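You operate a simulated robot arm through the tools that you are given. There is no shell and no other tool. Be economical: measure what you need, move in short steps, check, and stop when the job is done.

Carry out the task below with a simulated robot arm. There is one attempt and no reset: what you move stays moved.

## Task
Change the marker from red ink to blue; line the rod in its rest.
Fine: red cup back in its empty well, blue cup in the holder, clamp shut, marker up to the clamp and back.

Only the result counts: the job must be done as asked and must still hold three seconds after the hand-in. Knocking over, shifting, dropping, spilling or breaking anything else fails it.

## Robot
A 7-joint arm with a two-finger parallel gripper, fixed in place. Base frame: the origin is at the foot of the arm, x ahead of it, y to its left, z up; the work surface is at about z = 0.92. Units: m, degrees, N and s.
Its first joint turns from -132.0 to 132.0 degrees. Payload 3.91 kg.
The tool frame sits at the grasp point between the pads (the TCP): z along the fingers, y along the line on which they close. The tips reach 0.03 m beyond it. The gripper opens to 0.11 m. The fingers are 0.02 m wide and 0.01 m thick; the gripper's body (0.048 by 0.112 m) begins 0.055 m behind the TCP.
Orientation is that of the tool frame in the base frame, as a unit quaternion [w, x, y, z]. With the fingers straight down and closing along the base's y, the tool's x points along the base's -x, its y along +y and its z along -z.

## Interface
- The arm moves only by the tool servo_tool. Its argument "moves" is a list of rows, each a list of 7 numbers: the turn, a rotation vector about the tool's x, y, z in degrees, then the shift along the tool's x, y, z in m, then the finger opening in m, from 0 to 0.11. In form: [[ax, ay, az, tx, ty, tz, hand], ...]. A call has 1 to 10 rows; each row shifts and turns the commanded pose from where the row before left it, along the tool's axes as they then stand. Each row takes 0.2 s and may step no farther than 0.05 m and 8.6 degrees from the row before; otherwise, or with a gripper value out of range, the whole call is refused. A pose out of reach is approached as far as the arm can. The call stops where the force on the tool passes 50 N (or 10 N more than at its start, if that is more) or the arm is blocked; 0.2 s more then pass. Each finger travels about 0.108 m/s and halts on what it meets, pressing with about 27 N; the grip force reading is that of the motor and also rises with nothing between the fingers. The clock runs only during rows and for 0.2 s after the last one: add rows that do not move to give the fingers time. It gives the time, the measured TCP pose, the force on the tool (base axes), the opening and the grip force at its end, in the units of the frame above (readings bear some noise), with the torque about the TCP (base axes, N m) and any sound that the robot's microphone picked up.
- Cameras (640 x 400 px; columns grow to the right, rows downward): "scene" is fixed at [0.2191, -0.6494, 1.5439]; the picture's right is [0.96, -0.29, 0.00], its down [-0.09, -0.30, -0.95] and it looks along [0.27, 0.91, -0.31] (base axes); focal length 352 px, centre (320, 200). "wrist" rides on the gripper at [0.072, 0.017, -0.103] in the tool frame; the picture's right is [-0.23, 0.97, 0.00], its down [-0.76, -0.18, -0.62] and it looks along [-0.61, -0.14, 0.78] (tool axes); focal length 222 px, centre (320, 200). There is no depth. A picture from a camera that has moved, and an enlarged one, comes with that camera's place and axes in the base frame and with its lens.
- grab_frame(camera): a new picture of that camera. No time passes.
- zoom(camera, box): a new picture of the part [left, top, right, bottom] of that camera's present view, enlarged. No time passes.
- hand_in(): hands the job in; it is judged then, once.

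Work in short steps. Places have to be worked out from the pictures, the camera data and where the tool is seen: move nearer, look again, correct. Check each grasp and each placing, and mend what went wrong. You have 120 turns and 68 pictures in all, those below and enlarged ones among them. Open the gripper and draw the arm clear of the work before you hand the job in, unless the task says otherwise; then end with one line.

The tools are called after "Call:" as a command line: name --pt "numbers of a row" for each row, then --argument value for the rest, lists and objects as JSON in quotes. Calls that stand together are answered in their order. servo_tool: Moves the arm, as the interface text tells. Its arguments: {"type":"object","properties":{"moves":{"type":"array","items":{"type":"array","items":{"type":"number"}}}},"required":["moves"]} The other tools are called the same way: grab_frame (camera) takes a picture; zoom (camera, box) takes an enlarged picture of a part of a camera's view; hand_in () hands the job in.

At the start:

```text
time: 0.0
tcp_pos: [0.5395, 0.3602, 1.4787]
tool_rot: [0.0, 0.0, 1.0, 0.0]
wrist_force: [0.4, 0.1, -0.3]
moment: [0.0, 0.02, -0.02]
width: 0.1099
grasp_force: 0.0
```

scene: 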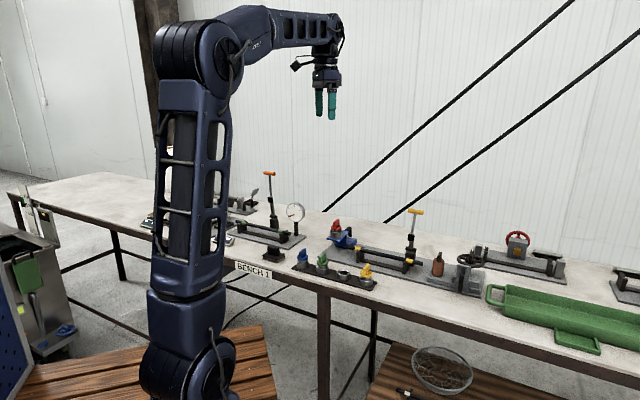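
wrist: 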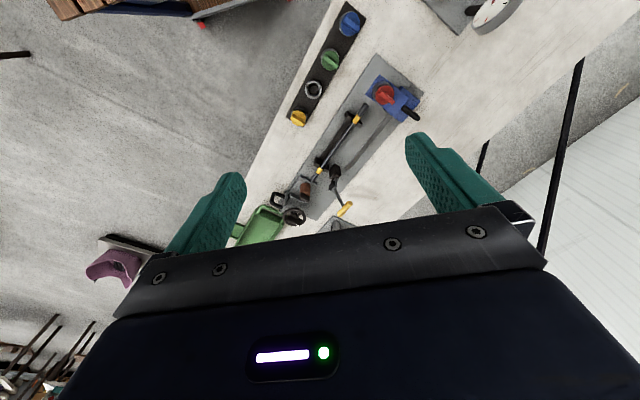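

I start with enlarged views of the station to identify the rack, holder, clamp and marker.

Call:
zoom --camera "scene" --box '[280, 195, 500, 305]'

Call:
zoom --camera "wrist" --box '[220, 0, 480, 240]'

```text
2.91 times, centred on (390, 250) of scene
camera zoom: at [0.2191, -0.6494, 1.5439], right [0.96, -0.29, 0.0], down [-0.09, -0.3, -0.95], along [0.27, 0.91, -0.31], focal length 1024 px, centre (116, 54)
```

zoom: 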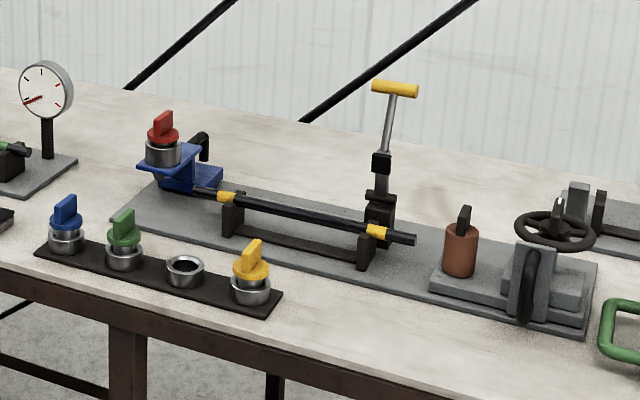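

```text
1.67 times, centred on (350, 120) of wrist
camera zoom: at [0.4671, 0.3769, 1.583], right [0.23, 0.97, 0.0], down [0.76, -0.18, 0.62], along [0.61, -0.14, -0.78], focal length 370 px, centre (270, 333)
```

zoom: 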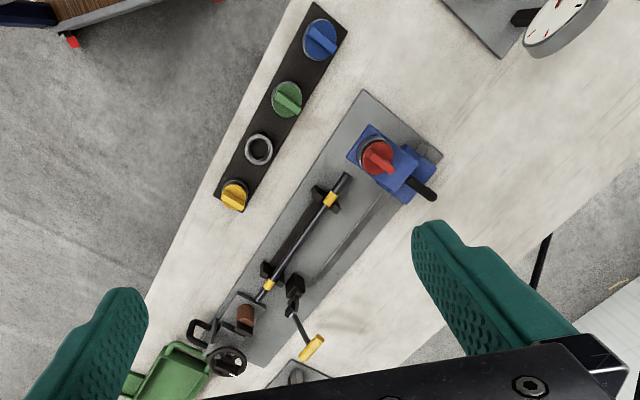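

The station is a plate with a blue carriage (red cup), a rod in rests, and an upright toggle clamp. The rack holds blue, green, an empty well and yellow. I put the red cup at about (0.62, 0.49, 1.03), and I'm moving closer for a better view.

Call:
servo_tool --pt "0 0 0 0.022 0.025 0.025 0.11" --pt "0 0 0 0.022 0.025 0.025 0.11" --pt "0 0 0 0.022 0.025 0.025 0.11" --pt "0 0 0 0.022 0.025 0.025 0.11" --pt "0 0 0 0.022 0.025 0.025 0.11" --pt "0 0 0 0.022 0.025 0.025 0.11" --pt "0 0 0 0 0 0 0.11"

Call:
grab_frame --camera "wrist"

```text
time: 1.6
tcp_pos: [0.4085, 0.5099, 1.3286]
tool_rot: [0.0, 0.0, 1.0, -0.001]
wrist_force: [-0.1, -0.1, -0.3]
moment: [0.0, 0.01, 0.02]
width: 0.11
grasp_force: 0.0
```

```text
63 pictures are left
camera wrist: at [0.3356, 0.5268, 1.4314], right [0.23, 0.97, 0.0], down [0.76, -0.18, 0.62], along [0.61, -0.14, -0.78], focal length 222 px, centre (320, 200)
```

wrist: 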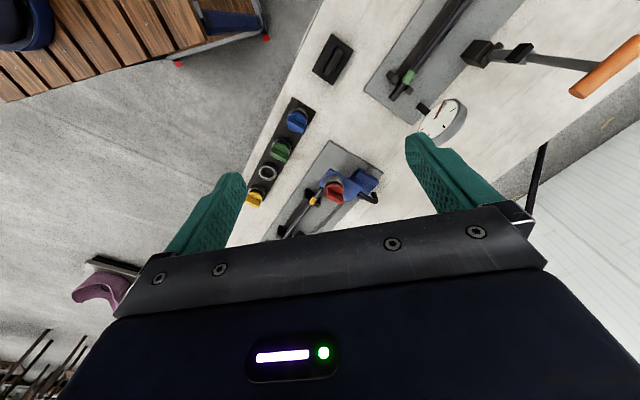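

The view is right but small, so I'm enlarging the middle of it.

Call:
zoom --camera "wrist" --box '[240, 95, 400, 240]'

```text
2.76 times, centred on (320, 168) of wrist
camera zoom: at [0.3356, 0.5268, 1.4314], right [0.23, 0.97, 0.0], down [0.76, -0.18, 0.62], along [0.61, -0.14, -0.78], focal length 613 px, centre (320, 290)
```

zoom: 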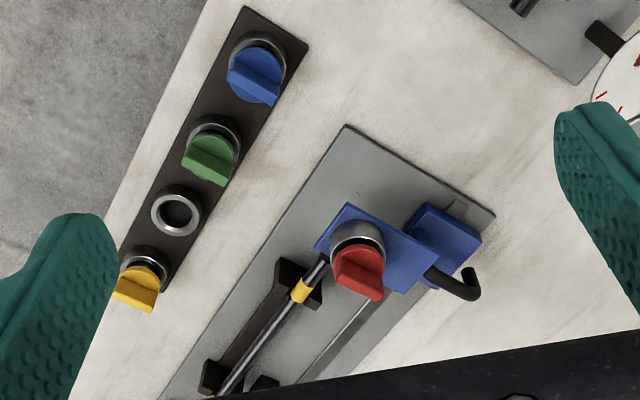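

The empty well triangulates to (0.593, 0.330, 0.944). The fins of the red and blue cups lie along about +45°, so I turn the tool -45° about its z and move in to view the red cup.

Call:
servo_tool --pt "0 0 -7.5 0 0 0 0.11" --pt "0 0 -7.5 0 0 0 0.11" --pt "0 0 -7.5 0 0 0 0.11" --pt "0 0 -7.5 0 0 0 0.11" --pt "0 0 -7.5 0 0 0 0.11" --pt "0 0 -7.5 0 0 0 0.11" --pt "0 0 0 -0.003 -0.032 0.037 0.11" --pt "0 0 0 -0.003 -0.032 0.037 0.11" --pt "0 0 0 -0.003 -0.032 0.037 0.11" --pt "0 0 0 -0.003 -0.032 0.037 0.11"

Call:
grab_frame --camera "wrist"

```text
time: 3.8
tcp_pos: [0.5078, 0.4276, 1.181]
tool_rot: [-0.001, -0.383, 0.924, 0.0]
wrist_force: [-1.0, 0.5, 0.0]
moment: [-0.05, -0.06, 0.03]
width: 0.1103
grasp_force: 0.1
```

```text
61 pictures are left
camera wrist: at [0.4446, 0.3878, 1.2847], right [-0.53, 0.85, 0.0], down [0.66, 0.41, 0.62], along [0.53, 0.33, -0.78], focal length 222 px, centre (320, 200)
```

wrist: 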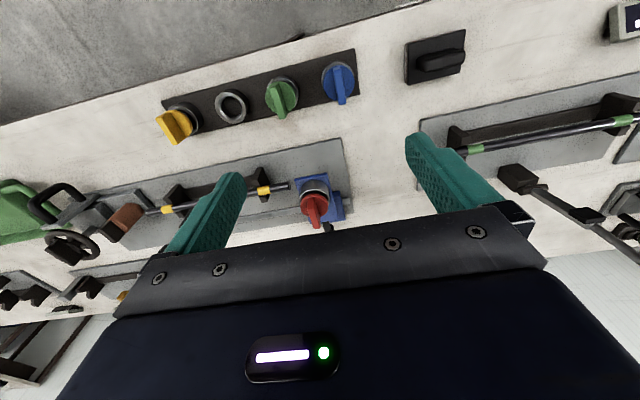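

The tool is aligned roughly with the plate. I'm zooming in on the red cup and the blue cup.

Call:
zoom --camera "wrist" --box '[260, 155, 372, 235]'

Call:
zoom --camera "wrist" --box '[190, 35, 370, 148]'

Call:
zoom --camera "scene" --box '[285, 210, 385, 272]'

```text
5.00 times, centred on (316, 195) of wrist
camera zoom: at [0.4446, 0.3878, 1.2847], right [-0.53, 0.85, 0.0], down [0.66, 0.41, 0.62], along [0.53, 0.33, -0.78], focal length 1111 px, centre (340, 225)
```

zoom: 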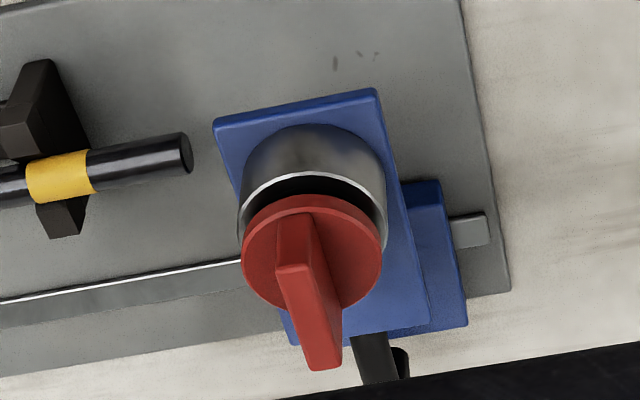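

```text
3.54 times, centred on (280, 92) of wrist
camera zoom: at [0.4446, 0.3878, 1.2847], right [-0.53, 0.85, 0.0], down [0.66, 0.41, 0.62], along [0.53, 0.33, -0.78], focal length 786 px, centre (462, 584)
```

zoom: 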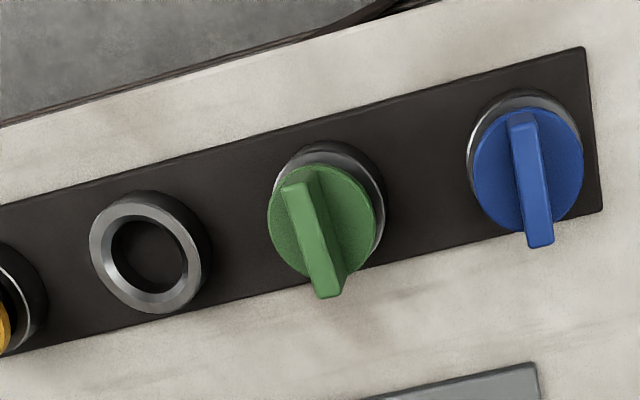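

```text
6.40 times, centred on (335, 241) of scene
camera zoom: at [0.2191, -0.6494, 1.5439], right [0.96, -0.29, 0.0], down [-0.09, -0.3, -0.95], along [0.27, 0.91, -0.31], focal length 2252 px, centre (224, -62)
```

zoom: 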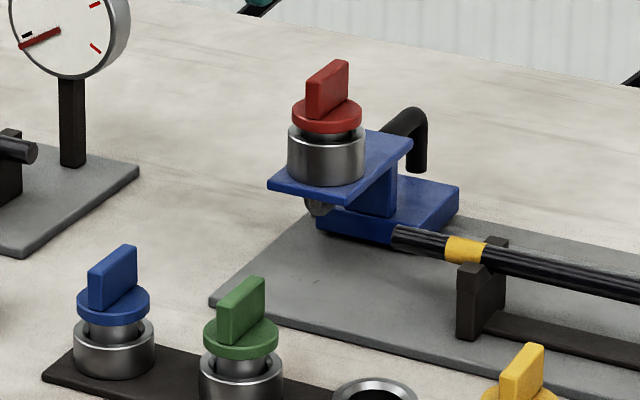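

Red fin top triangulates to (0.620, 0.486, 1.071), with the fin along about 45° and the cap top near 1.049. Next I move above it, partly close the fingers and check.

Call:
servo_tool --pt "0 0 0 -0.0301 -0.0096 0.0128 0.09" --pt "0 0 0 -0.0301 -0.0096 0.0128 0.07" --pt "0 0 0 -0.0301 -0.0096 0.0128 0.05" --pt "0 0 0 -0.0301 -0.0096 0.0128 0.05" --pt "0 0 0 0 0 0 0.05" --pt "0 0 0 0 0 0 0.05"

Call:
grab_frame --camera "wrist"

Call:
zoom --camera "scene" --box '[285, 180, 417, 262]'

```text
time: 5.2
tcp_pos: [0.6203, 0.4846, 1.1287]
tool_rot: [0.0, -0.382, 0.924, -0.001]
wrist_force: [0.2, 0.5, 1.1]
moment: [0.0, 0.02, 0.02]
width: 0.0501
grasp_force: 0.0
```

```text
57 pictures are left
camera wrist: at [0.557, 0.4458, 1.2329], right [-0.53, 0.85, 0.0], down [0.66, 0.41, 0.62], along [0.53, 0.33, -0.78], focal length 222 px, centre (320, 200)
```

wrist: 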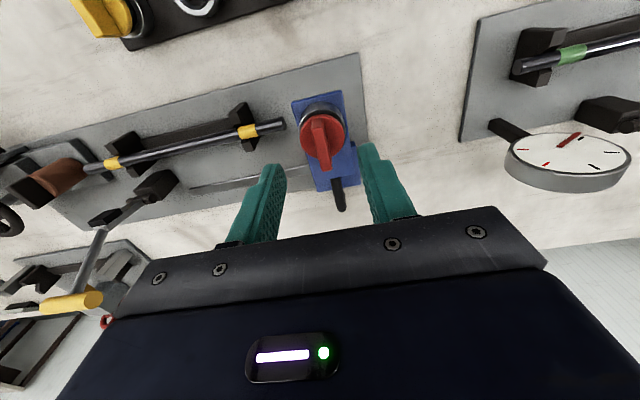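

```text
4.85 times, centred on (351, 221) of scene
camera zoom: at [0.2191, -0.6494, 1.5439], right [0.96, -0.29, 0.0], down [-0.09, -0.3, -0.95], along [0.27, 0.91, -0.31], focal length 1706 px, centre (170, 98)
```

zoom: 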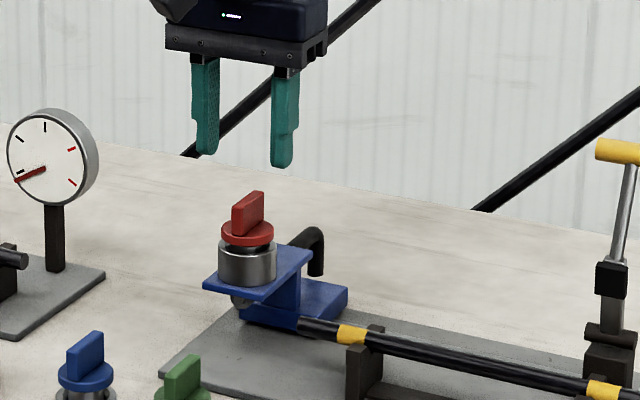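

The fingertips look centred over the red fin. I zoom the wrist view once to check the offset before descending.

Call:
zoom --camera "wrist" --box '[270, 85, 382, 155]'

```text
5.71 times, centred on (326, 120) of wrist
camera zoom: at [0.557, 0.4458, 1.2329], right [-0.53, 0.85, 0.0], down [0.66, 0.41, 0.62], along [0.53, 0.33, -0.78], focal length 1269 px, centre (286, 657)
```

zoom: 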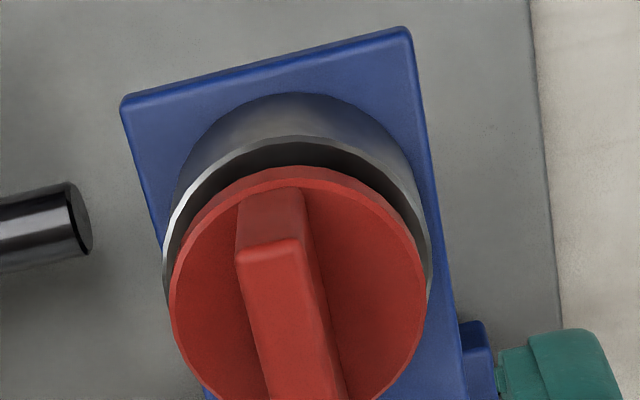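

Fin centre is confirmed at about (0.620, 0.487). I descend to TCP z≈1.083 and close.

Call:
servo_tool --pt "0 0 0 -0.001 0.002 0.0155 0.05" --pt "0 0 0 -0.001 0 0.0155 0.05" --pt "0 0 0 0 0 0.015 0.05" --pt "0 0 0 0 0 0 0.05" --pt "0 0 0 0 0 0 0.02" --pt "0 0 0 0 0 0 0.003" --pt "0 0 0 0 0 0 0.003"

Call:
zoom --camera "scene" --box '[285, 180, 417, 262]'

```text
time: 6.8
tcp_pos: [0.6187, 0.4887, 1.0854]
tool_rot: [0.0, -0.383, 0.924, 0.0]
wrist_force: [2.2, -2.7, -1.2]
moment: [-0.16, -0.11, -0.02]
width: 0.0092
grasp_force: 26.3
```

```text
4.85 times, centred on (351, 221) of scene
camera zoom: at [0.2191, -0.6494, 1.5439], right [0.96, -0.29, 0.0], down [-0.09, -0.3, -0.95], along [0.27, 0.91, -0.31], focal length 1706 px, centre (170, 98)
```

zoom: 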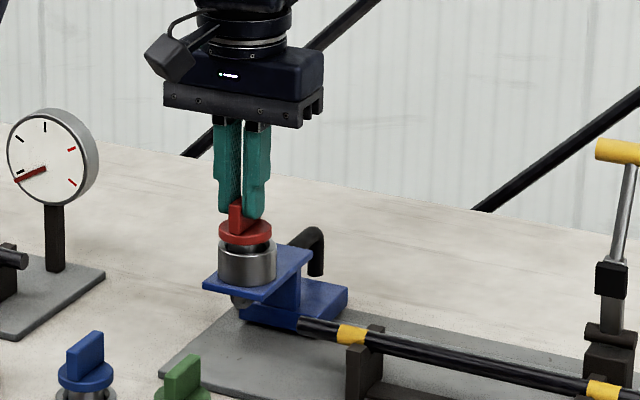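

I hold the fin at 9 mm width. I lift gently and watch the force, in case it is locked and needs a twist.

Call:
servo_tool --pt "0 0 0 0 0 -0.004 0.003" --pt "0 0 0 0 0 -0.004 0.003" --pt "0 0 0 0 0 -0.004 0.003"

Call:
zoom --camera "scene" --box '[285, 180, 417, 262]'

```text
time: 7.6
tcp_pos: [0.6193, 0.4889, 1.0969]
tool_rot: [0.0, -0.383, 0.924, 0.001]
wrist_force: [3.7, -2.6, -1.5]
moment: [-0.23, -0.34, -0.01]
width: 0.0089
grasp_force: 27.1
```

```text
4.85 times, centred on (351, 221) of scene
camera zoom: at [0.2191, -0.6494, 1.5439], right [0.96, -0.29, 0.0], down [-0.09, -0.3, -0.95], along [0.27, 0.91, -0.31], focal length 1706 px, centre (170, 98)
```

zoom: 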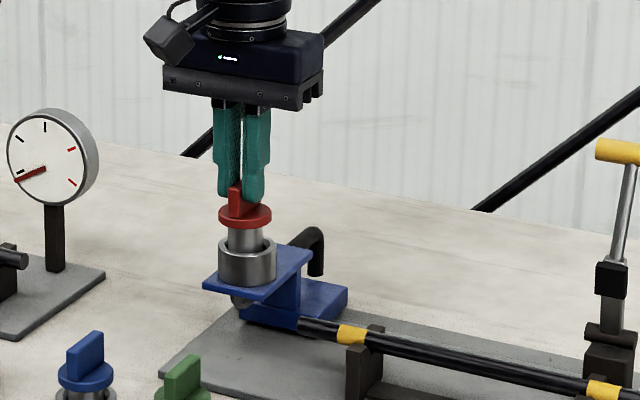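

It lifts out freely. I raise it well clear and carry it over the empty well.

Call:
servo_tool --pt "0 0 0 0 0 -0.025 0.003" --pt "0 0 0 0 0 -0.025 0.003" --pt "0 0 0 0 0 -0.025 0.003" --pt "0 0 0 0.03 -0.0215 0 0.003" --pt "0 0 0 0.034 -0.0243 0 0.003" --pt "0 0 0 0.034 -0.0243 0 0.003" --pt "0 0 0 0.034 -0.0243 0 0.003" --pt "0 0 0 0 0 0.03 0.003" --pt "0 0 0 0 0 0 0.003"

Call:
grab_frame --camera "wrist"

Call:
zoom --camera "scene" --box '[285, 190, 397, 290]'

```text
time: 9.6
tcp_pos: [0.5924, 0.3282, 1.1426]
tool_rot: [0.0, -0.383, 0.924, 0.0]
wrist_force: [0.3, -0.2, -0.4]
moment: [0.03, -0.01, 0.01]
width: 0.0086
grasp_force: 26.9
```

```text
52 pictures are left
camera wrist: at [0.5289, 0.2892, 1.2464], right [-0.53, 0.85, 0.0], down [0.66, 0.41, 0.62], along [0.53, 0.33, -0.78], focal length 222 px, centre (320, 200)
```

wrist: 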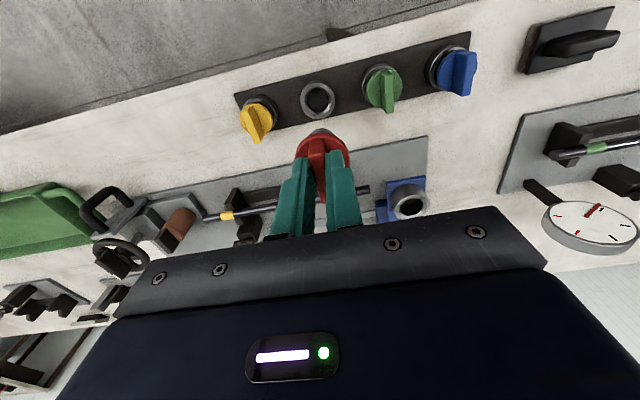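

```text
4.00 times, centred on (341, 240) of scene
camera zoom: at [0.2191, -0.6494, 1.5439], right [0.96, -0.29, 0.0], down [-0.09, -0.3, -0.95], along [0.27, 0.91, -0.31], focal length 1407 px, centre (236, 40)
```

zoom: 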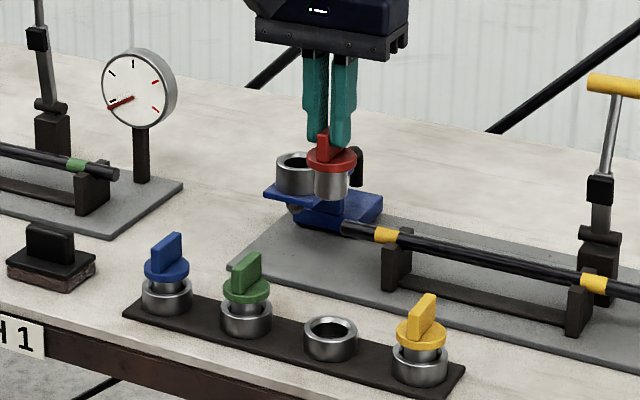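

The cup is held with a short stem. I zoom in on the well to refine its centre.

Call:
zoom --camera "wrist" --box '[264, 65, 376, 135]'

```text
5.71 times, centred on (320, 100) of wrist
camera zoom: at [0.5289, 0.2892, 1.2464], right [-0.53, 0.85, 0.0], down [0.66, 0.41, 0.62], along [0.53, 0.33, -0.78], focal length 1269 px, centre (320, 771)
```

zoom: 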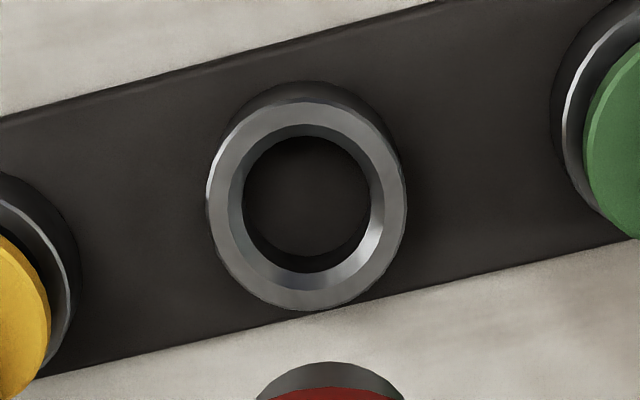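

The closer overhead view puts the well at about (0.596, 0.328), with a chamfer to guide the stem. I lower to just above it and check.

Call:
servo_tool --pt "0 0 0 -0.002 -0.002 0.03 0.003" --pt "0 0 0 0 0 0.03 0.003" --pt "0 0 0 0 0 0.03 0.003" --pt "0 0 0 0 0 0.024 0.003" --pt "0 0 0 0 0 0 0.003"

Call:
grab_frame --camera "wrist"

Call:
zoom --camera "scene" --box '[310, 235, 390, 285]'

```text
time: 10.8
tcp_pos: [0.5951, 0.3297, 1.0279]
tool_rot: [0.0, -0.383, 0.924, -0.001]
wrist_force: [-0.4, 0.1, -1.1]
moment: [0.05, 0.01, -0.02]
width: 0.009
grasp_force: 27.0
```

```text
49 pictures are left
camera wrist: at [0.5319, 0.2903, 1.1306], right [-0.53, 0.85, 0.0], down [0.66, 0.41, 0.62], along [0.53, 0.33, -0.78], focal length 222 px, centre (320, 200)
```

wrist: 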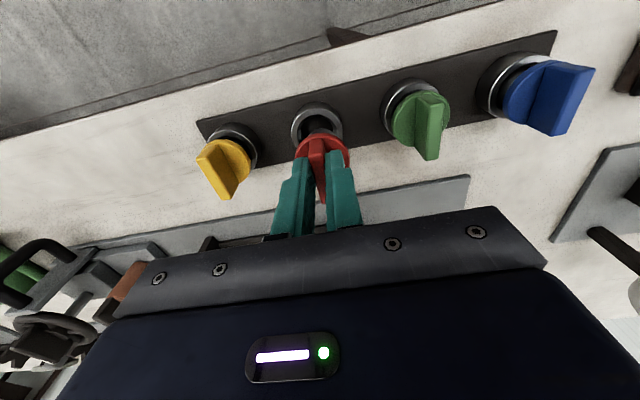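

```text
8.00 times, centred on (350, 260) of scene
camera zoom: at [0.2191, -0.6494, 1.5439], right [0.96, -0.29, 0.0], down [-0.09, -0.3, -0.95], along [0.27, 0.91, -0.31], focal length 2815 px, centre (80, -280)
```

zoom: 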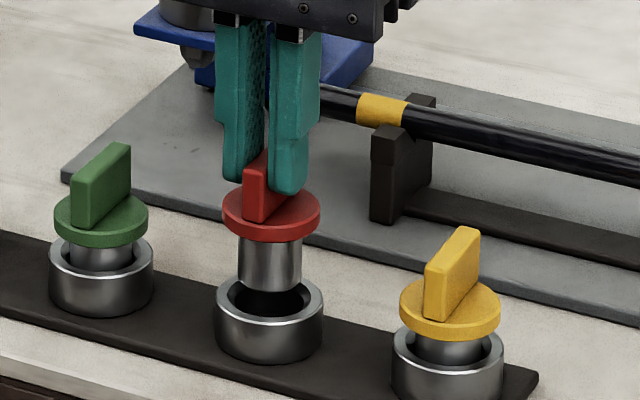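

In the scene view the stem is aligned laterally over the well. I check the depth direction with a wrist zoom.

Call:
zoom --camera "wrist" --box '[264, 95, 376, 165]'

```text
5.71 times, centred on (320, 130) of wrist
camera zoom: at [0.5319, 0.2903, 1.1306], right [-0.53, 0.85, 0.0], down [0.66, 0.41, 0.62], along [0.53, 0.33, -0.78], focal length 1269 px, centre (320, 600)
```

zoom: 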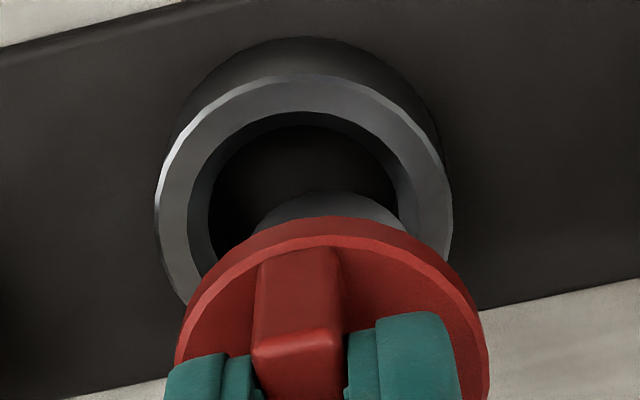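

The two views together show the stem about 4–5 mm too far from the well, roughly along +y. I shift back by (-0.0016, -0.005) and look again.

Call:
servo_tool --pt "0 0 0 0.0045 -0.0026 0 0.003" --pt "0 0 0 0 0 0.004 0.003" --pt "0 0 0 0 0 0 0.003"

Call:
zoom --camera "wrist" --box '[264, 95, 376, 165]'

Call:
zoom --camera "scene" --box '[310, 235, 390, 285]'

```text
time: 11.6
tcp_pos: [0.594, 0.3244, 1.0222]
tool_rot: [0.001, -0.382, 0.924, 0.0]
wrist_force: [-0.2, -0.3, -0.3]
moment: [0.01, 0.0, 0.01]
width: 0.0089
grasp_force: 27.2
```

```text
5.71 times, centred on (320, 130) of wrist
camera zoom: at [0.53, 0.2853, 1.1266], right [-0.53, 0.85, 0.0], down [0.66, 0.41, 0.62], along [0.53, 0.33, -0.78], focal length 1269 px, centre (320, 600)
```

zoom: 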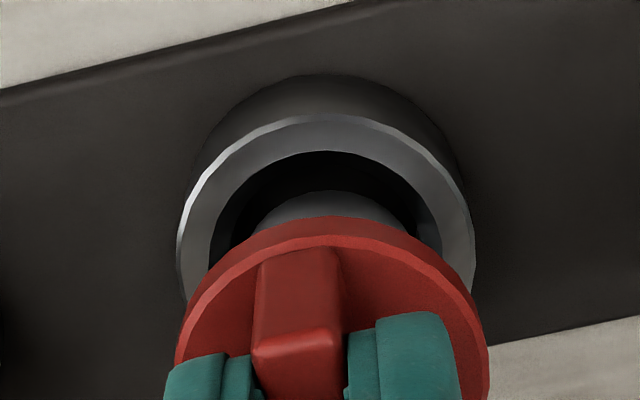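

```text
8.00 times, centred on (350, 260) of scene
camera zoom: at [0.2191, -0.6494, 1.5439], right [0.96, -0.29, 0.0], down [-0.09, -0.3, -0.95], along [0.27, 0.91, -0.31], focal length 2815 px, centre (80, -280)
```

zoom: 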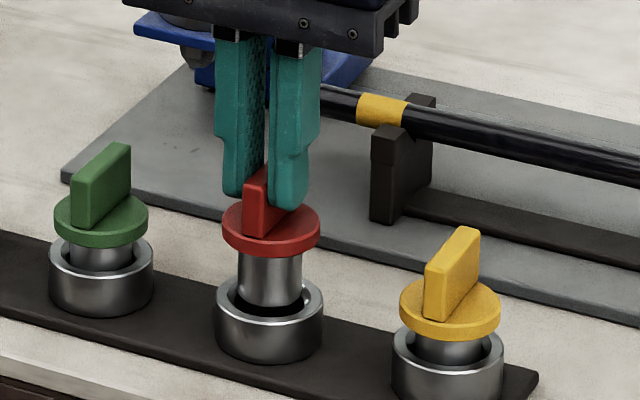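

Now aligned within about 0.5 mm. I lower in small steps.

Call:
servo_tool --pt "0 0 0 0 -0.0004 0.004 0.003" --pt "0 0 0 0 0 0.004 0.003" --pt "0 0 0 0 0 0.004 0.003" --pt "0 0 0 0 0 0.003 0.003"

Call:
zoom --camera "scene" --box '[310, 235, 390, 285]'

```text
time: 12.6
tcp_pos: [0.5931, 0.3229, 1.009]
tool_rot: [0.0, -0.383, 0.924, 0.0]
wrist_force: [0.0, -0.7, 0.5]
moment: [-0.01, -0.01, 0.01]
width: 0.009
grasp_force: 27.5
```

```text
8.00 times, centred on (350, 260) of scene
camera zoom: at [0.2191, -0.6494, 1.5439], right [0.96, -0.29, 0.0], down [-0.09, -0.3, -0.95], along [0.27, 0.91, -0.31], focal length 2815 px, centre (80, -280)
```

zoom: 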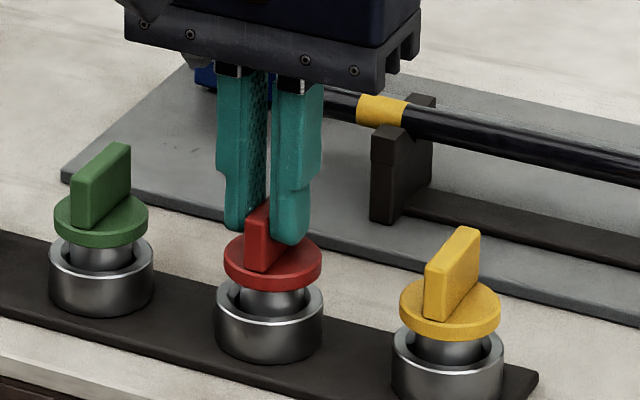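

The stem is in the ring and nearly seated. I continue in 1.5 mm steps until contact.

Call:
servo_tool --pt "0 0 0 0 0 0.0015 0.003" --pt "0 0 0 0 0 0.0015 0.003"

```text
time: 13.2
tcp_pos: [0.5952, 0.3244, 1.006]
tool_rot: [0.001, -0.383, 0.924, 0.0]
wrist_force: [-1.9, -3.8, 20.4]
moment: [-0.18, 0.0, 0.02]
width: 0.009
grasp_force: 27.1
```

20 N upward means it has bottomed out. I relieve the pressure, open slightly and rise.

Call:
servo_tool --pt "0 0 0 0 0 -0.001 0.003" --pt "0 0 0 0 0 0 0.03" --pt "0 0 0 0 0 0 0.04" --pt "0 0 0 0 0 -0.03 0.04" --pt "0 0 0 0 0 -0.04 0.04" --pt "0 0 0 0 0 -0.04 0.04"

Call:
zoom --camera "scene" --box '[295, 220, 395, 285]'

Call:
grab_frame --camera "wrist"

```text
time: 14.6
tcp_pos: [0.5931, 0.3242, 1.1128]
tool_rot: [-0.001, -0.383, 0.924, 0.0]
wrist_force: [0.5, 0.6, 0.2]
moment: [0.0, 0.02, 0.01]
width: 0.0398
grasp_force: 0.0
```

```text
6.15 times, centred on (345, 252) of scene
camera zoom: at [0.2191, -0.6494, 1.5439], right [0.96, -0.29, 0.0], down [-0.09, -0.3, -0.95], along [0.27, 0.91, -0.31], focal length 2165 px, centre (166, -123)
```

zoom: 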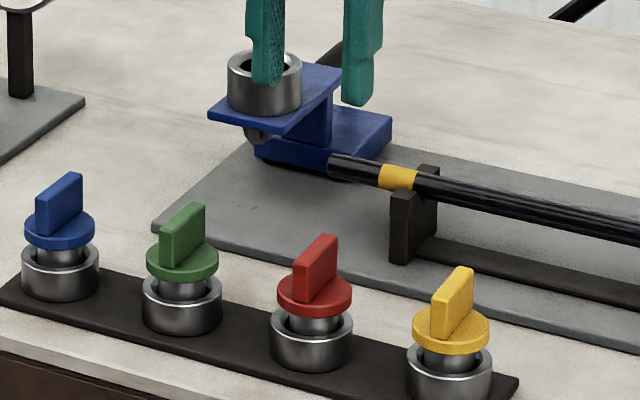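

```text
42 pictures are left
camera wrist: at [0.5298, 0.2845, 1.2163], right [-0.53, 0.85, 0.0], down [0.66, 0.41, 0.62], along [0.53, 0.33, -0.78], focal length 222 px, centre (320, 200)
```

wrist: 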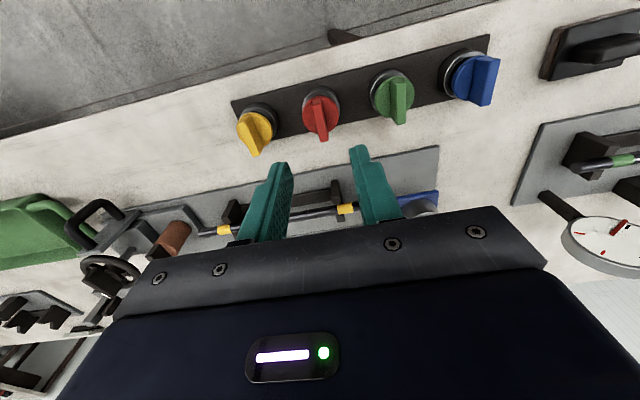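

Red is seated in its well. I move along the rack to above the blue cup, about (0.483, 0.437).

Call:
servo_tool --pt "0 0 0 0 0.04 0 0.045" --pt "0 0 0 0 0.04 0 0.045" --pt "0 0 0 0 0.04 0 0.045" --pt "0 0 0 -0.0014 0.037 0 0.045" --pt "0 0 0 0 0 0.04 0.045" --pt "0 0 0 0 0 0 0.045"

Call:
zoom --camera "wrist" --box '[250, 70, 410, 170]'

Call:
zoom --camera "scene" --box '[270, 205, 370, 270]'

```text
time: 16.0
tcp_pos: [0.4837, 0.4356, 1.0773]
tool_rot: [0.0, -0.383, 0.924, 0.0]
wrist_force: [-0.5, -0.3, 0.6]
moment: [-0.02, -0.02, -0.02]
width: 0.045
grasp_force: 0.1
```

```text
4.00 times, centred on (330, 120) of wrist
camera zoom: at [0.421, 0.3956, 1.1802], right [-0.53, 0.85, 0.0], down [0.66, 0.41, 0.62], along [0.53, 0.33, -0.78], focal length 888 px, centre (280, 520)
```

zoom: 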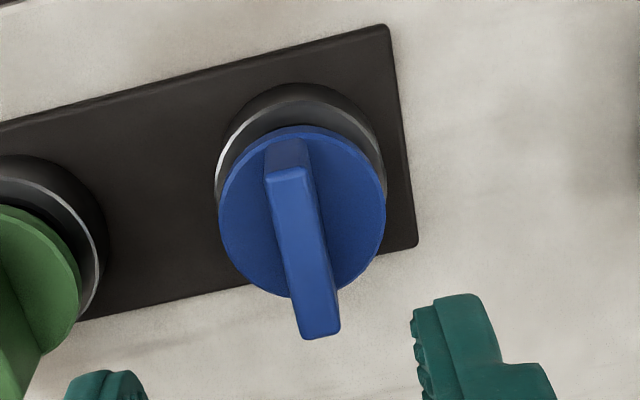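

```text
6.15 times, centred on (320, 238) of scene
camera zoom: at [0.2191, -0.6494, 1.5439], right [0.96, -0.29, 0.0], down [-0.09, -0.3, -0.95], along [0.27, 0.91, -0.31], focal length 2165 px, centre (320, -31)
```

zoom: 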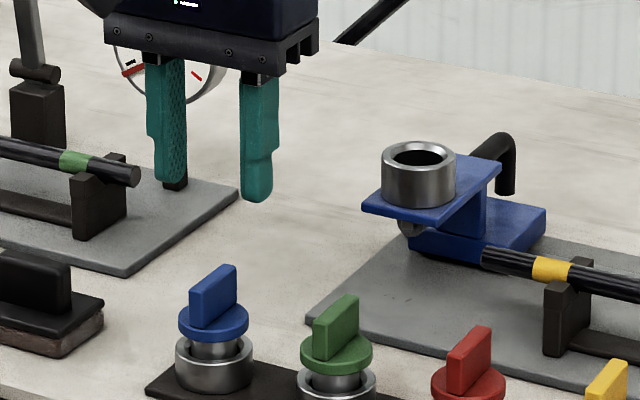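

The blue fin is about 4 mm off laterally and the same orientation as red was. I correct, descend to z≈1.006 (the same grip depth as red) and close.

Call:
servo_tool --pt "0 0 0 -0.003 0.0038 0.02 0.045" --pt "0 0 0 0 0 0.02 0.045" --pt "0 0 0 0 0 0.016 0.045" --pt "0 0 0 0 0 0.015 0.045" --pt "0 0 0 0 0 0 0.045" --pt "0 0 0 0 0 0 0.02" --pt "0 0 0 0 0 0 0.003" --pt "0 0 0 0 0 0 0.003"

Call:
zoom --camera "wrist" --box '[264, 95, 376, 165]'

```text
time: 17.8
tcp_pos: [0.4836, 0.4394, 1.007]
tool_rot: [0.0, -0.383, 0.924, 0.0]
wrist_force: [0.0, 0.7, 0.3]
moment: [0.01, 0.0, -0.01]
width: 0.0089
grasp_force: 27.2
```

```text
5.71 times, centred on (320, 130) of wrist
camera zoom: at [0.4203, 0.4, 1.1102], right [-0.53, 0.85, 0.0], down [0.66, 0.41, 0.62], along [0.53, 0.33, -0.78], focal length 1269 px, centre (320, 600)
```

zoom: 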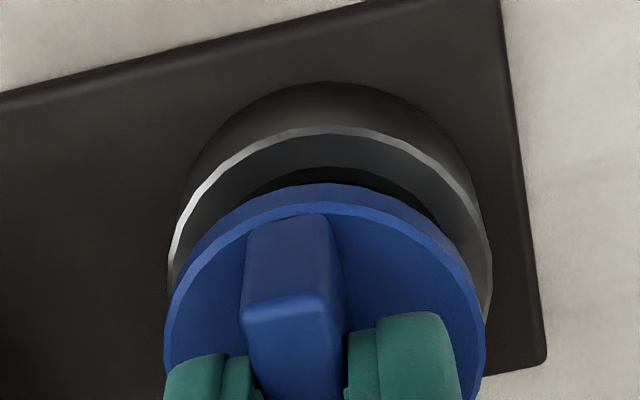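

Blue is held, sitting about 3.5 mm nearer the camera in the grip than red was, so I'll compensate. I lift and carry it to above the holder.

Call:
servo_tool --pt "0 0 0 0 0 -0.02 0.003" --pt "0 0 0 0 0 -0.045 0.003" --pt "0 0 0 0 0 -0.045 0.003" --pt "0 0 0 0 0 -0.045 0.003" --pt "0 0 0 -0.0445 -0.0205 0 0.003" --pt "0 0 0 -0.0445 -0.0205 0 0.003" --pt "0 0 0 -0.0446 -0.0205 0 0.003" --pt "0 0 0 0 0 0.03 0.003" --pt "0 0 0 0 0 0.014 0.003" --pt "0 0 0 0 0 0 0.003"

Call:
zoom --camera "wrist" --box '[264, 95, 376, 165]'

Call:
zoom --camera "scene" --box '[295, 195, 375, 245]'

```text
time: 20.0
tcp_pos: [0.6234, 0.4923, 1.1153]
tool_rot: [0.0, -0.383, 0.924, 0.0]
wrist_force: [-0.7, 0.1, -0.6]
moment: [0.0, 0.01, 0.02]
width: 0.0089
grasp_force: 26.8
```

```text
5.71 times, centred on (320, 130) of wrist
camera zoom: at [0.5597, 0.4515, 1.2189], right [-0.53, 0.85, 0.0], down [0.66, 0.41, 0.62], along [0.53, 0.33, -0.78], focal length 1269 px, centre (320, 600)
```

zoom: 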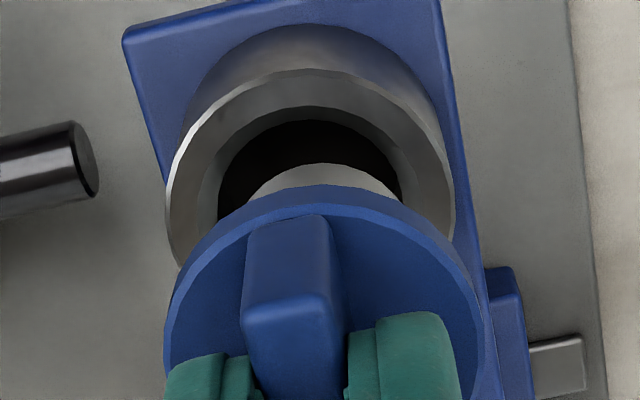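

```text
8.00 times, centred on (335, 220) of scene
camera zoom: at [0.2191, -0.6494, 1.5439], right [0.96, -0.29, 0.0], down [-0.09, -0.3, -0.95], along [0.27, 0.91, -0.31], focal length 2815 px, centre (200, 40)
```

zoom: 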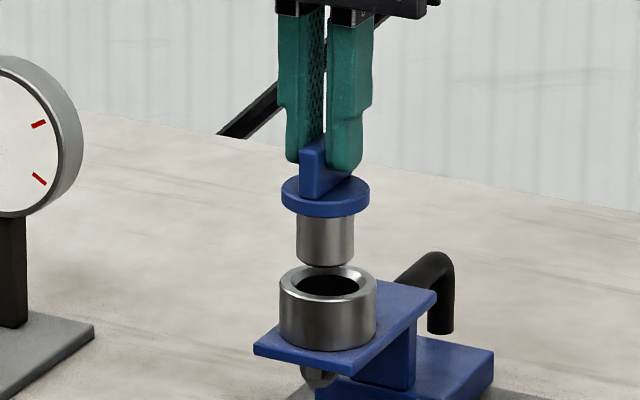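

Blue needs about 2 mm along -y_tool. I correct and lower to just at the ring mouth.

Call:
servo_tool --pt "0 0 0 0.0003 -0.002 0.004 0.003" --pt "0 0 0 0 0 0.004 0.003" --pt "0 0 0 0 0 0 0.003"

Call:
zoom --camera "wrist" --box '[264, 95, 376, 165]'

Call:
zoom --camera "scene" --box '[295, 195, 375, 245]'

```text
time: 20.8
tcp_pos: [0.6225, 0.4896, 1.1076]
tool_rot: [0.0, -0.383, 0.924, 0.0]
wrist_force: [-0.5, 0.3, -0.4]
moment: [0.0, 0.02, -0.01]
width: 0.0091
grasp_force: 27.1
```

```text
5.71 times, centred on (320, 130) of wrist
camera zoom: at [0.5602, 0.4498, 1.2114], right [-0.53, 0.85, 0.0], down [0.66, 0.41, 0.62], along [0.53, 0.33, -0.78], focal length 1269 px, centre (320, 600)
```

zoom: 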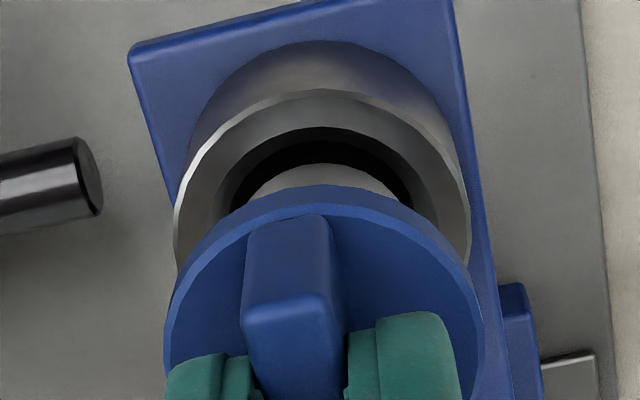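

```text
8.00 times, centred on (335, 220) of scene
camera zoom: at [0.2191, -0.6494, 1.5439], right [0.96, -0.29, 0.0], down [-0.09, -0.3, -0.95], along [0.27, 0.91, -0.31], focal length 2815 px, centre (200, 40)
```

zoom: 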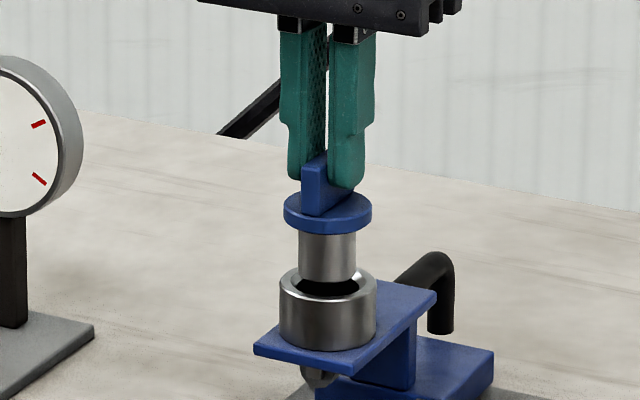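

Both views show alignment within 0.5 mm. I lower until it seats.

Call:
servo_tool --pt "0 0 0 0 0 0.004 0.003" --pt "0 0 0 0 0 0.004 0.003" --pt "0 0 0 0 0 0.004 0.003" --pt "0 0 0 0 0 0.004 0.003"

Call:
zoom --camera "scene" --box '[295, 195, 375, 245]'

```text
time: 21.8
tcp_pos: [0.623, 0.4904, 1.0927]
tool_rot: [0.0, -0.383, 0.924, 0.0]
wrist_force: [-0.4, 0.4, -0.3]
moment: [-0.04, -0.03, -0.03]
width: 0.009
grasp_force: 27.1
```

```text
8.00 times, centred on (335, 220) of scene
camera zoom: at [0.2191, -0.6494, 1.5439], right [0.96, -0.29, 0.0], down [-0.09, -0.3, -0.95], along [0.27, 0.91, -0.31], focal length 2815 px, centre (200, 40)
```

zoom: 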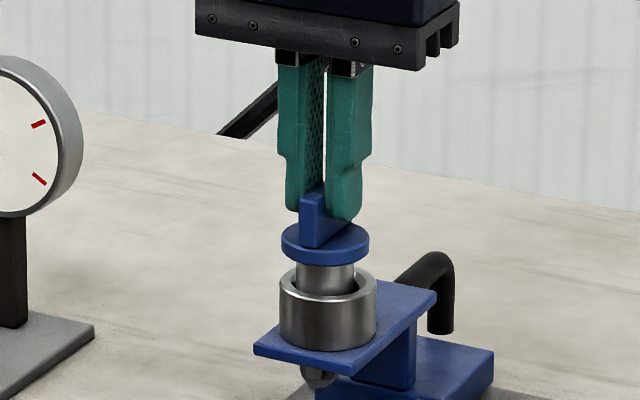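

It's entering cleanly; I continue in small steps to the bottom.

Call:
servo_tool --pt "0 0 0 0 0 0.003 0.003" --pt "0 0 0 0 0 0.002 0.003" --pt "0 0 0 0 0 0.0015 0.003"

```text
time: 22.6
tcp_pos: [0.6217, 0.4896, 1.0866]
tool_rot: [0.0, -0.383, 0.924, 0.0]
wrist_force: [1.2, 1.2, 0.1]
moment: [0.02, -0.08, -0.02]
width: 0.0089
grasp_force: 27.0
```

Call:
servo_tool --pt "0 0 0 0 0 0.0015 0.003" --pt "0 0 0 0 0 0.001 0.003"

```text
time: 23.2
tcp_pos: [0.623, 0.4897, 1.0841]
tool_rot: [0.0, -0.382, 0.924, 0.0]
wrist_force: [0.0, 0.6, -1.0]
moment: [0.01, 0.06, -0.03]
width: 0.0091
grasp_force: 27.1
```

No contact yet, so I go on down in 1 mm steps.

Call:
servo_tool --pt "0 0 0 0 0 0.001 0.003" --pt "0 0 0 0 0 0.001 0.003" --pt "0 0 0 0 0 0.001 0.003"

Call:
zoom --camera "scene" --box '[295, 195, 375, 245]'

```text
time: 24.0
tcp_pos: [0.6221, 0.4894, 1.0816]
tool_rot: [0.001, -0.383, 0.924, 0.001]
wrist_force: [2.1, -1.0, 20.5]
moment: [0.03, -0.13, -0.01]
width: 0.0091
grasp_force: 26.7
```

```text
8.00 times, centred on (335, 220) of scene
camera zoom: at [0.2191, -0.6494, 1.5439], right [0.96, -0.29, 0.0], down [-0.09, -0.3, -0.95], along [0.27, 0.91, -0.31], focal length 2815 px, centre (200, 40)
```

zoom: 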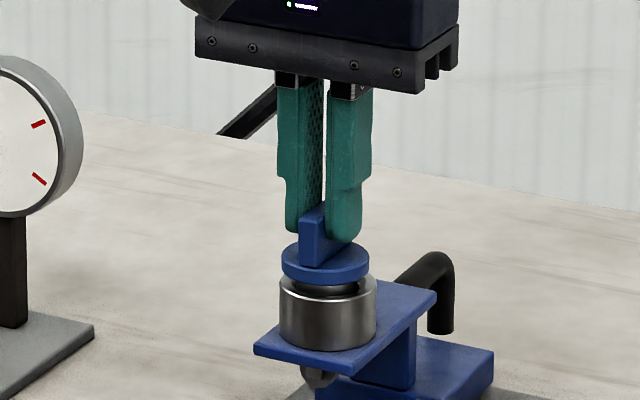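

Blue is seated (20 N reaction). I release, rise, and turn to the clamp.

Call:
servo_tool --pt "0 0 0 0 0 -0.001 0.003" --pt "0 0 0 0 0 0 0.03" --pt "0 0 0 0 0 0 0.04" --pt "0 0 0 0 0 -0.03 0.04" --pt "0 0 0 0 0 -0.04 0.04" --pt "0 0 0 0.02 0 -0.045 0.04" --pt "0 0 0 0.045 0 -0.02 0.04" --pt "0 0 0 0.035 -0.035 0 0.04" --pt "0 0 0 0 -0.04 0 0.04" --pt "0 0 0 0 -0.04 0 0.04"

Call:
grab_frame --camera "wrist"

Call:
zoom --camera "scene" --box '[310, 195, 460, 290]'

```text
time: 26.2
tcp_pos: [0.6308, 0.3374, 1.216]
tool_rot: [0.0, -0.383, 0.924, 0.0]
wrist_force: [-0.1, 1.1, 0.2]
moment: [-0.02, -0.05, -0.01]
width: 0.04
grasp_force: 0.0
```

```text
32 pictures are left
camera wrist: at [0.5683, 0.2982, 1.3197], right [-0.53, 0.85, 0.0], down [0.66, 0.41, 0.62], along [0.53, 0.33, -0.78], focal length 222 px, centre (320, 200)
```

wrist: 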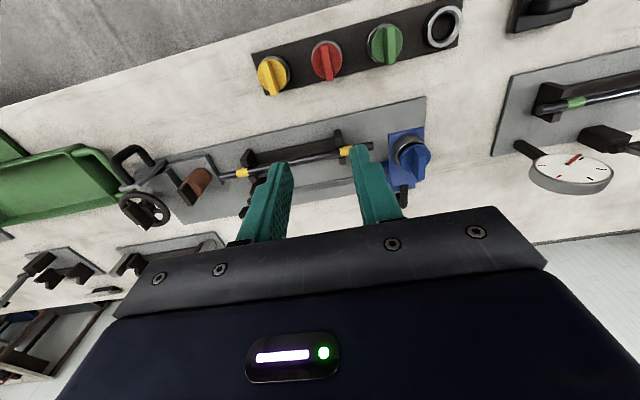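

```text
4.21 times, centred on (385, 242) of scene
camera zoom: at [0.2191, -0.6494, 1.5439], right [0.96, -0.29, 0.0], down [-0.09, -0.3, -0.95], along [0.27, 0.91, -0.31], focal length 1481 px, centre (46, 21)
```

zoom: 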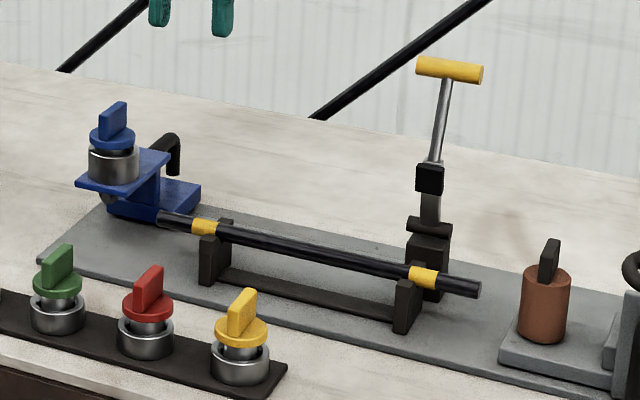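

Blue is seated in the holder. The clamp's T-handle works out at about (0.863, 0.352, 1.127), with the pivot near z≈1.0 behind the rod, so it closes by swinging toward the robot. I'll grip the T-bar by its ends (it lies along my closing axis) and follow the arc, looking closer first.

Call:
servo_tool --pt "0 0 0 -0.029 -0.038 0 0.06" --pt "0 0 0 -0.029 -0.038 0 0.08" --pt "0 0 0 -0.029 -0.038 0 0.1" --pt "0 0 0 -0.029 -0.038 0 0.1" --pt "0 0 0 0 0 0 0.1"

Call:
grab_frame --camera "wrist"

Call:
zoom --camera "scene" --box '[360, 180, 460, 260]'

```text
time: 27.4
tcp_pos: [0.8222, 0.3131, 1.2174]
tool_rot: [0.0, -0.383, 0.924, 0.0]
wrist_force: [0.3, 0.0, -0.7]
moment: [-0.03, -0.01, 0.02]
width: 0.0998
grasp_force: 0.1
```

```text
30 pictures are left
camera wrist: at [0.7589, 0.2731, 1.3203], right [-0.53, 0.85, 0.0], down [0.66, 0.41, 0.62], along [0.53, 0.33, -0.78], focal length 222 px, centre (320, 200)
```

wrist: 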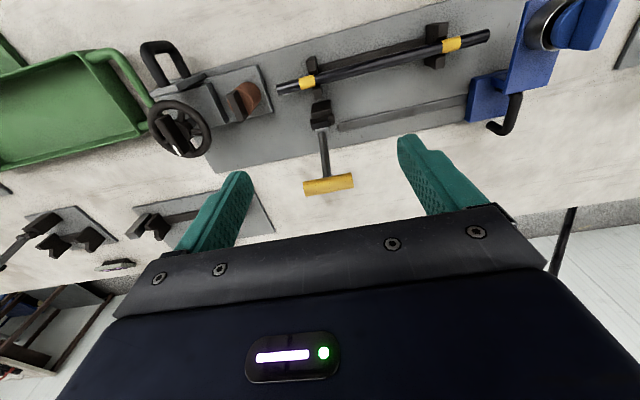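

```text
5.00 times, centred on (410, 220) of scene
camera zoom: at [0.2191, -0.6494, 1.5439], right [0.96, -0.29, 0.0], down [-0.09, -0.3, -0.95], along [0.27, 0.91, -0.31], focal length 1759 px, centre (-130, 100)
```

zoom: 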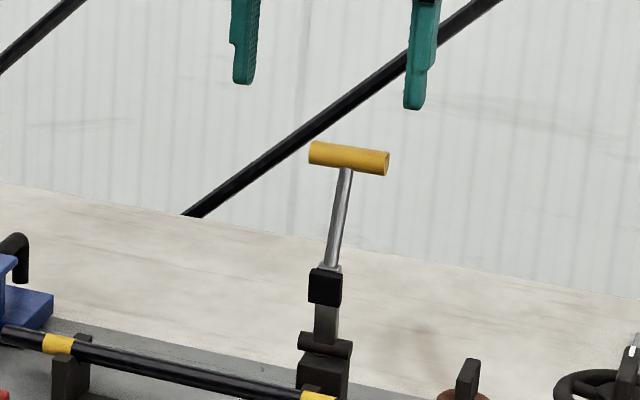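

The handle is centred near (0.862, 0.349, 1.13) with a bar about 52 mm long. I move over it, descend so the bar sits between the pads, and check.

Call:
servo_tool --pt "0 0 0 -0.027 -0.0014 0 0.09" --pt "0 0 0 -0.0267 -0.0014 0 0.08" --pt "0 0 0 0 0 0.027 0.075" --pt "0 0 0 0 0 0.027 0.075" --pt "0 0 0 0 0 0.027 0.075" --pt "0 0 0 0 0 0 0.075"

Call:
zoom --camera "wrist" --box '[220, 60, 420, 240]'

Call:
zoom --camera "scene" --box '[360, 180, 460, 260]'

```text
time: 28.8
tcp_pos: [0.8624, 0.3475, 1.1352]
tool_rot: [0.0, -0.383, 0.924, 0.0]
wrist_force: [-0.5, 0.2, -0.2]
moment: [0.0, 0.02, 0.0]
width: 0.075
grasp_force: 0.0
```

```text
2.22 times, centred on (320, 150) of wrist
camera zoom: at [0.7998, 0.3083, 1.2391], right [-0.53, 0.85, 0.0], down [0.66, 0.41, 0.62], along [0.53, 0.33, -0.78], focal length 494 px, centre (320, 311)
```

zoom: 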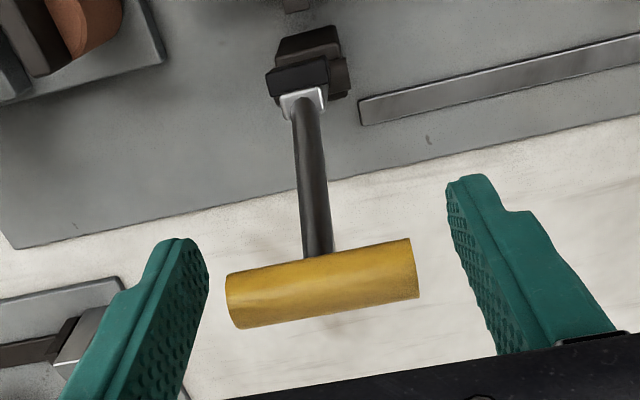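

```text
5.00 times, centred on (410, 220) of scene
camera zoom: at [0.2191, -0.6494, 1.5439], right [0.96, -0.29, 0.0], down [-0.09, -0.3, -0.95], along [0.27, 0.91, -0.31], focal length 1759 px, centre (-130, 100)
```

zoom: 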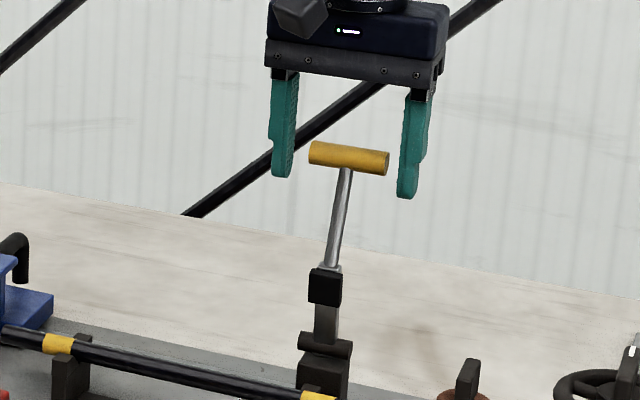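

The bar is between the pads, centred. I close on its ends.

Call:
servo_tool --pt "0 0 0 0 0 0 0.06" --pt "0 0 0 0 0 0 0.045" --pt "0 0 0 0 0 0 0.045" --pt "0 0 0 0 0 0 0.045"

```text
time: 29.8
tcp_pos: [0.8643, 0.346, 1.1349]
tool_rot: [0.0, -0.381, 0.924, 0.0]
wrist_force: [6.6, -7.3, -1.8]
moment: [-0.19, -0.13, -0.16]
width: 0.0678
grasp_force: 44.7
```

The width of 68 mm exceeds the bar length and there is a side force. One finger touches first, so I need about 7 mm along +s (ty negative). I reopen, shift and close.

Call:
servo_tool --pt "0 0 0 0 0 0 0.08" --pt "0 0 0 0 -0.006 0 0.08" --pt "0 0 0 0 0 0 0.06" --pt "0 0 0 0 0 0 0.045" --pt "0 0 0 0 0 0 0.045"

Call:
zoom --camera "wrist" --box '[220, 60, 420, 240]'

```text
time: 31.0
tcp_pos: [0.8647, 0.3478, 1.1358]
tool_rot: [0.0, -0.384, 0.923, 0.001]
wrist_force: [-33.3, 32.6, -5.6]
moment: [0.72, 0.74, 0.75]
width: 0.0681
grasp_force: 45.5
```

```text
2.22 times, centred on (320, 150) of wrist
camera zoom: at [0.8019, 0.308, 1.2395], right [-0.53, 0.85, 0.0], down [0.66, 0.41, 0.62], along [0.53, 0.33, -0.78], focal length 494 px, centre (320, 311)
```

zoom: 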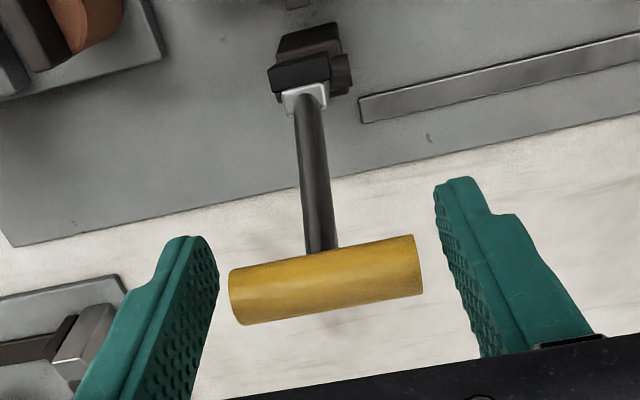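

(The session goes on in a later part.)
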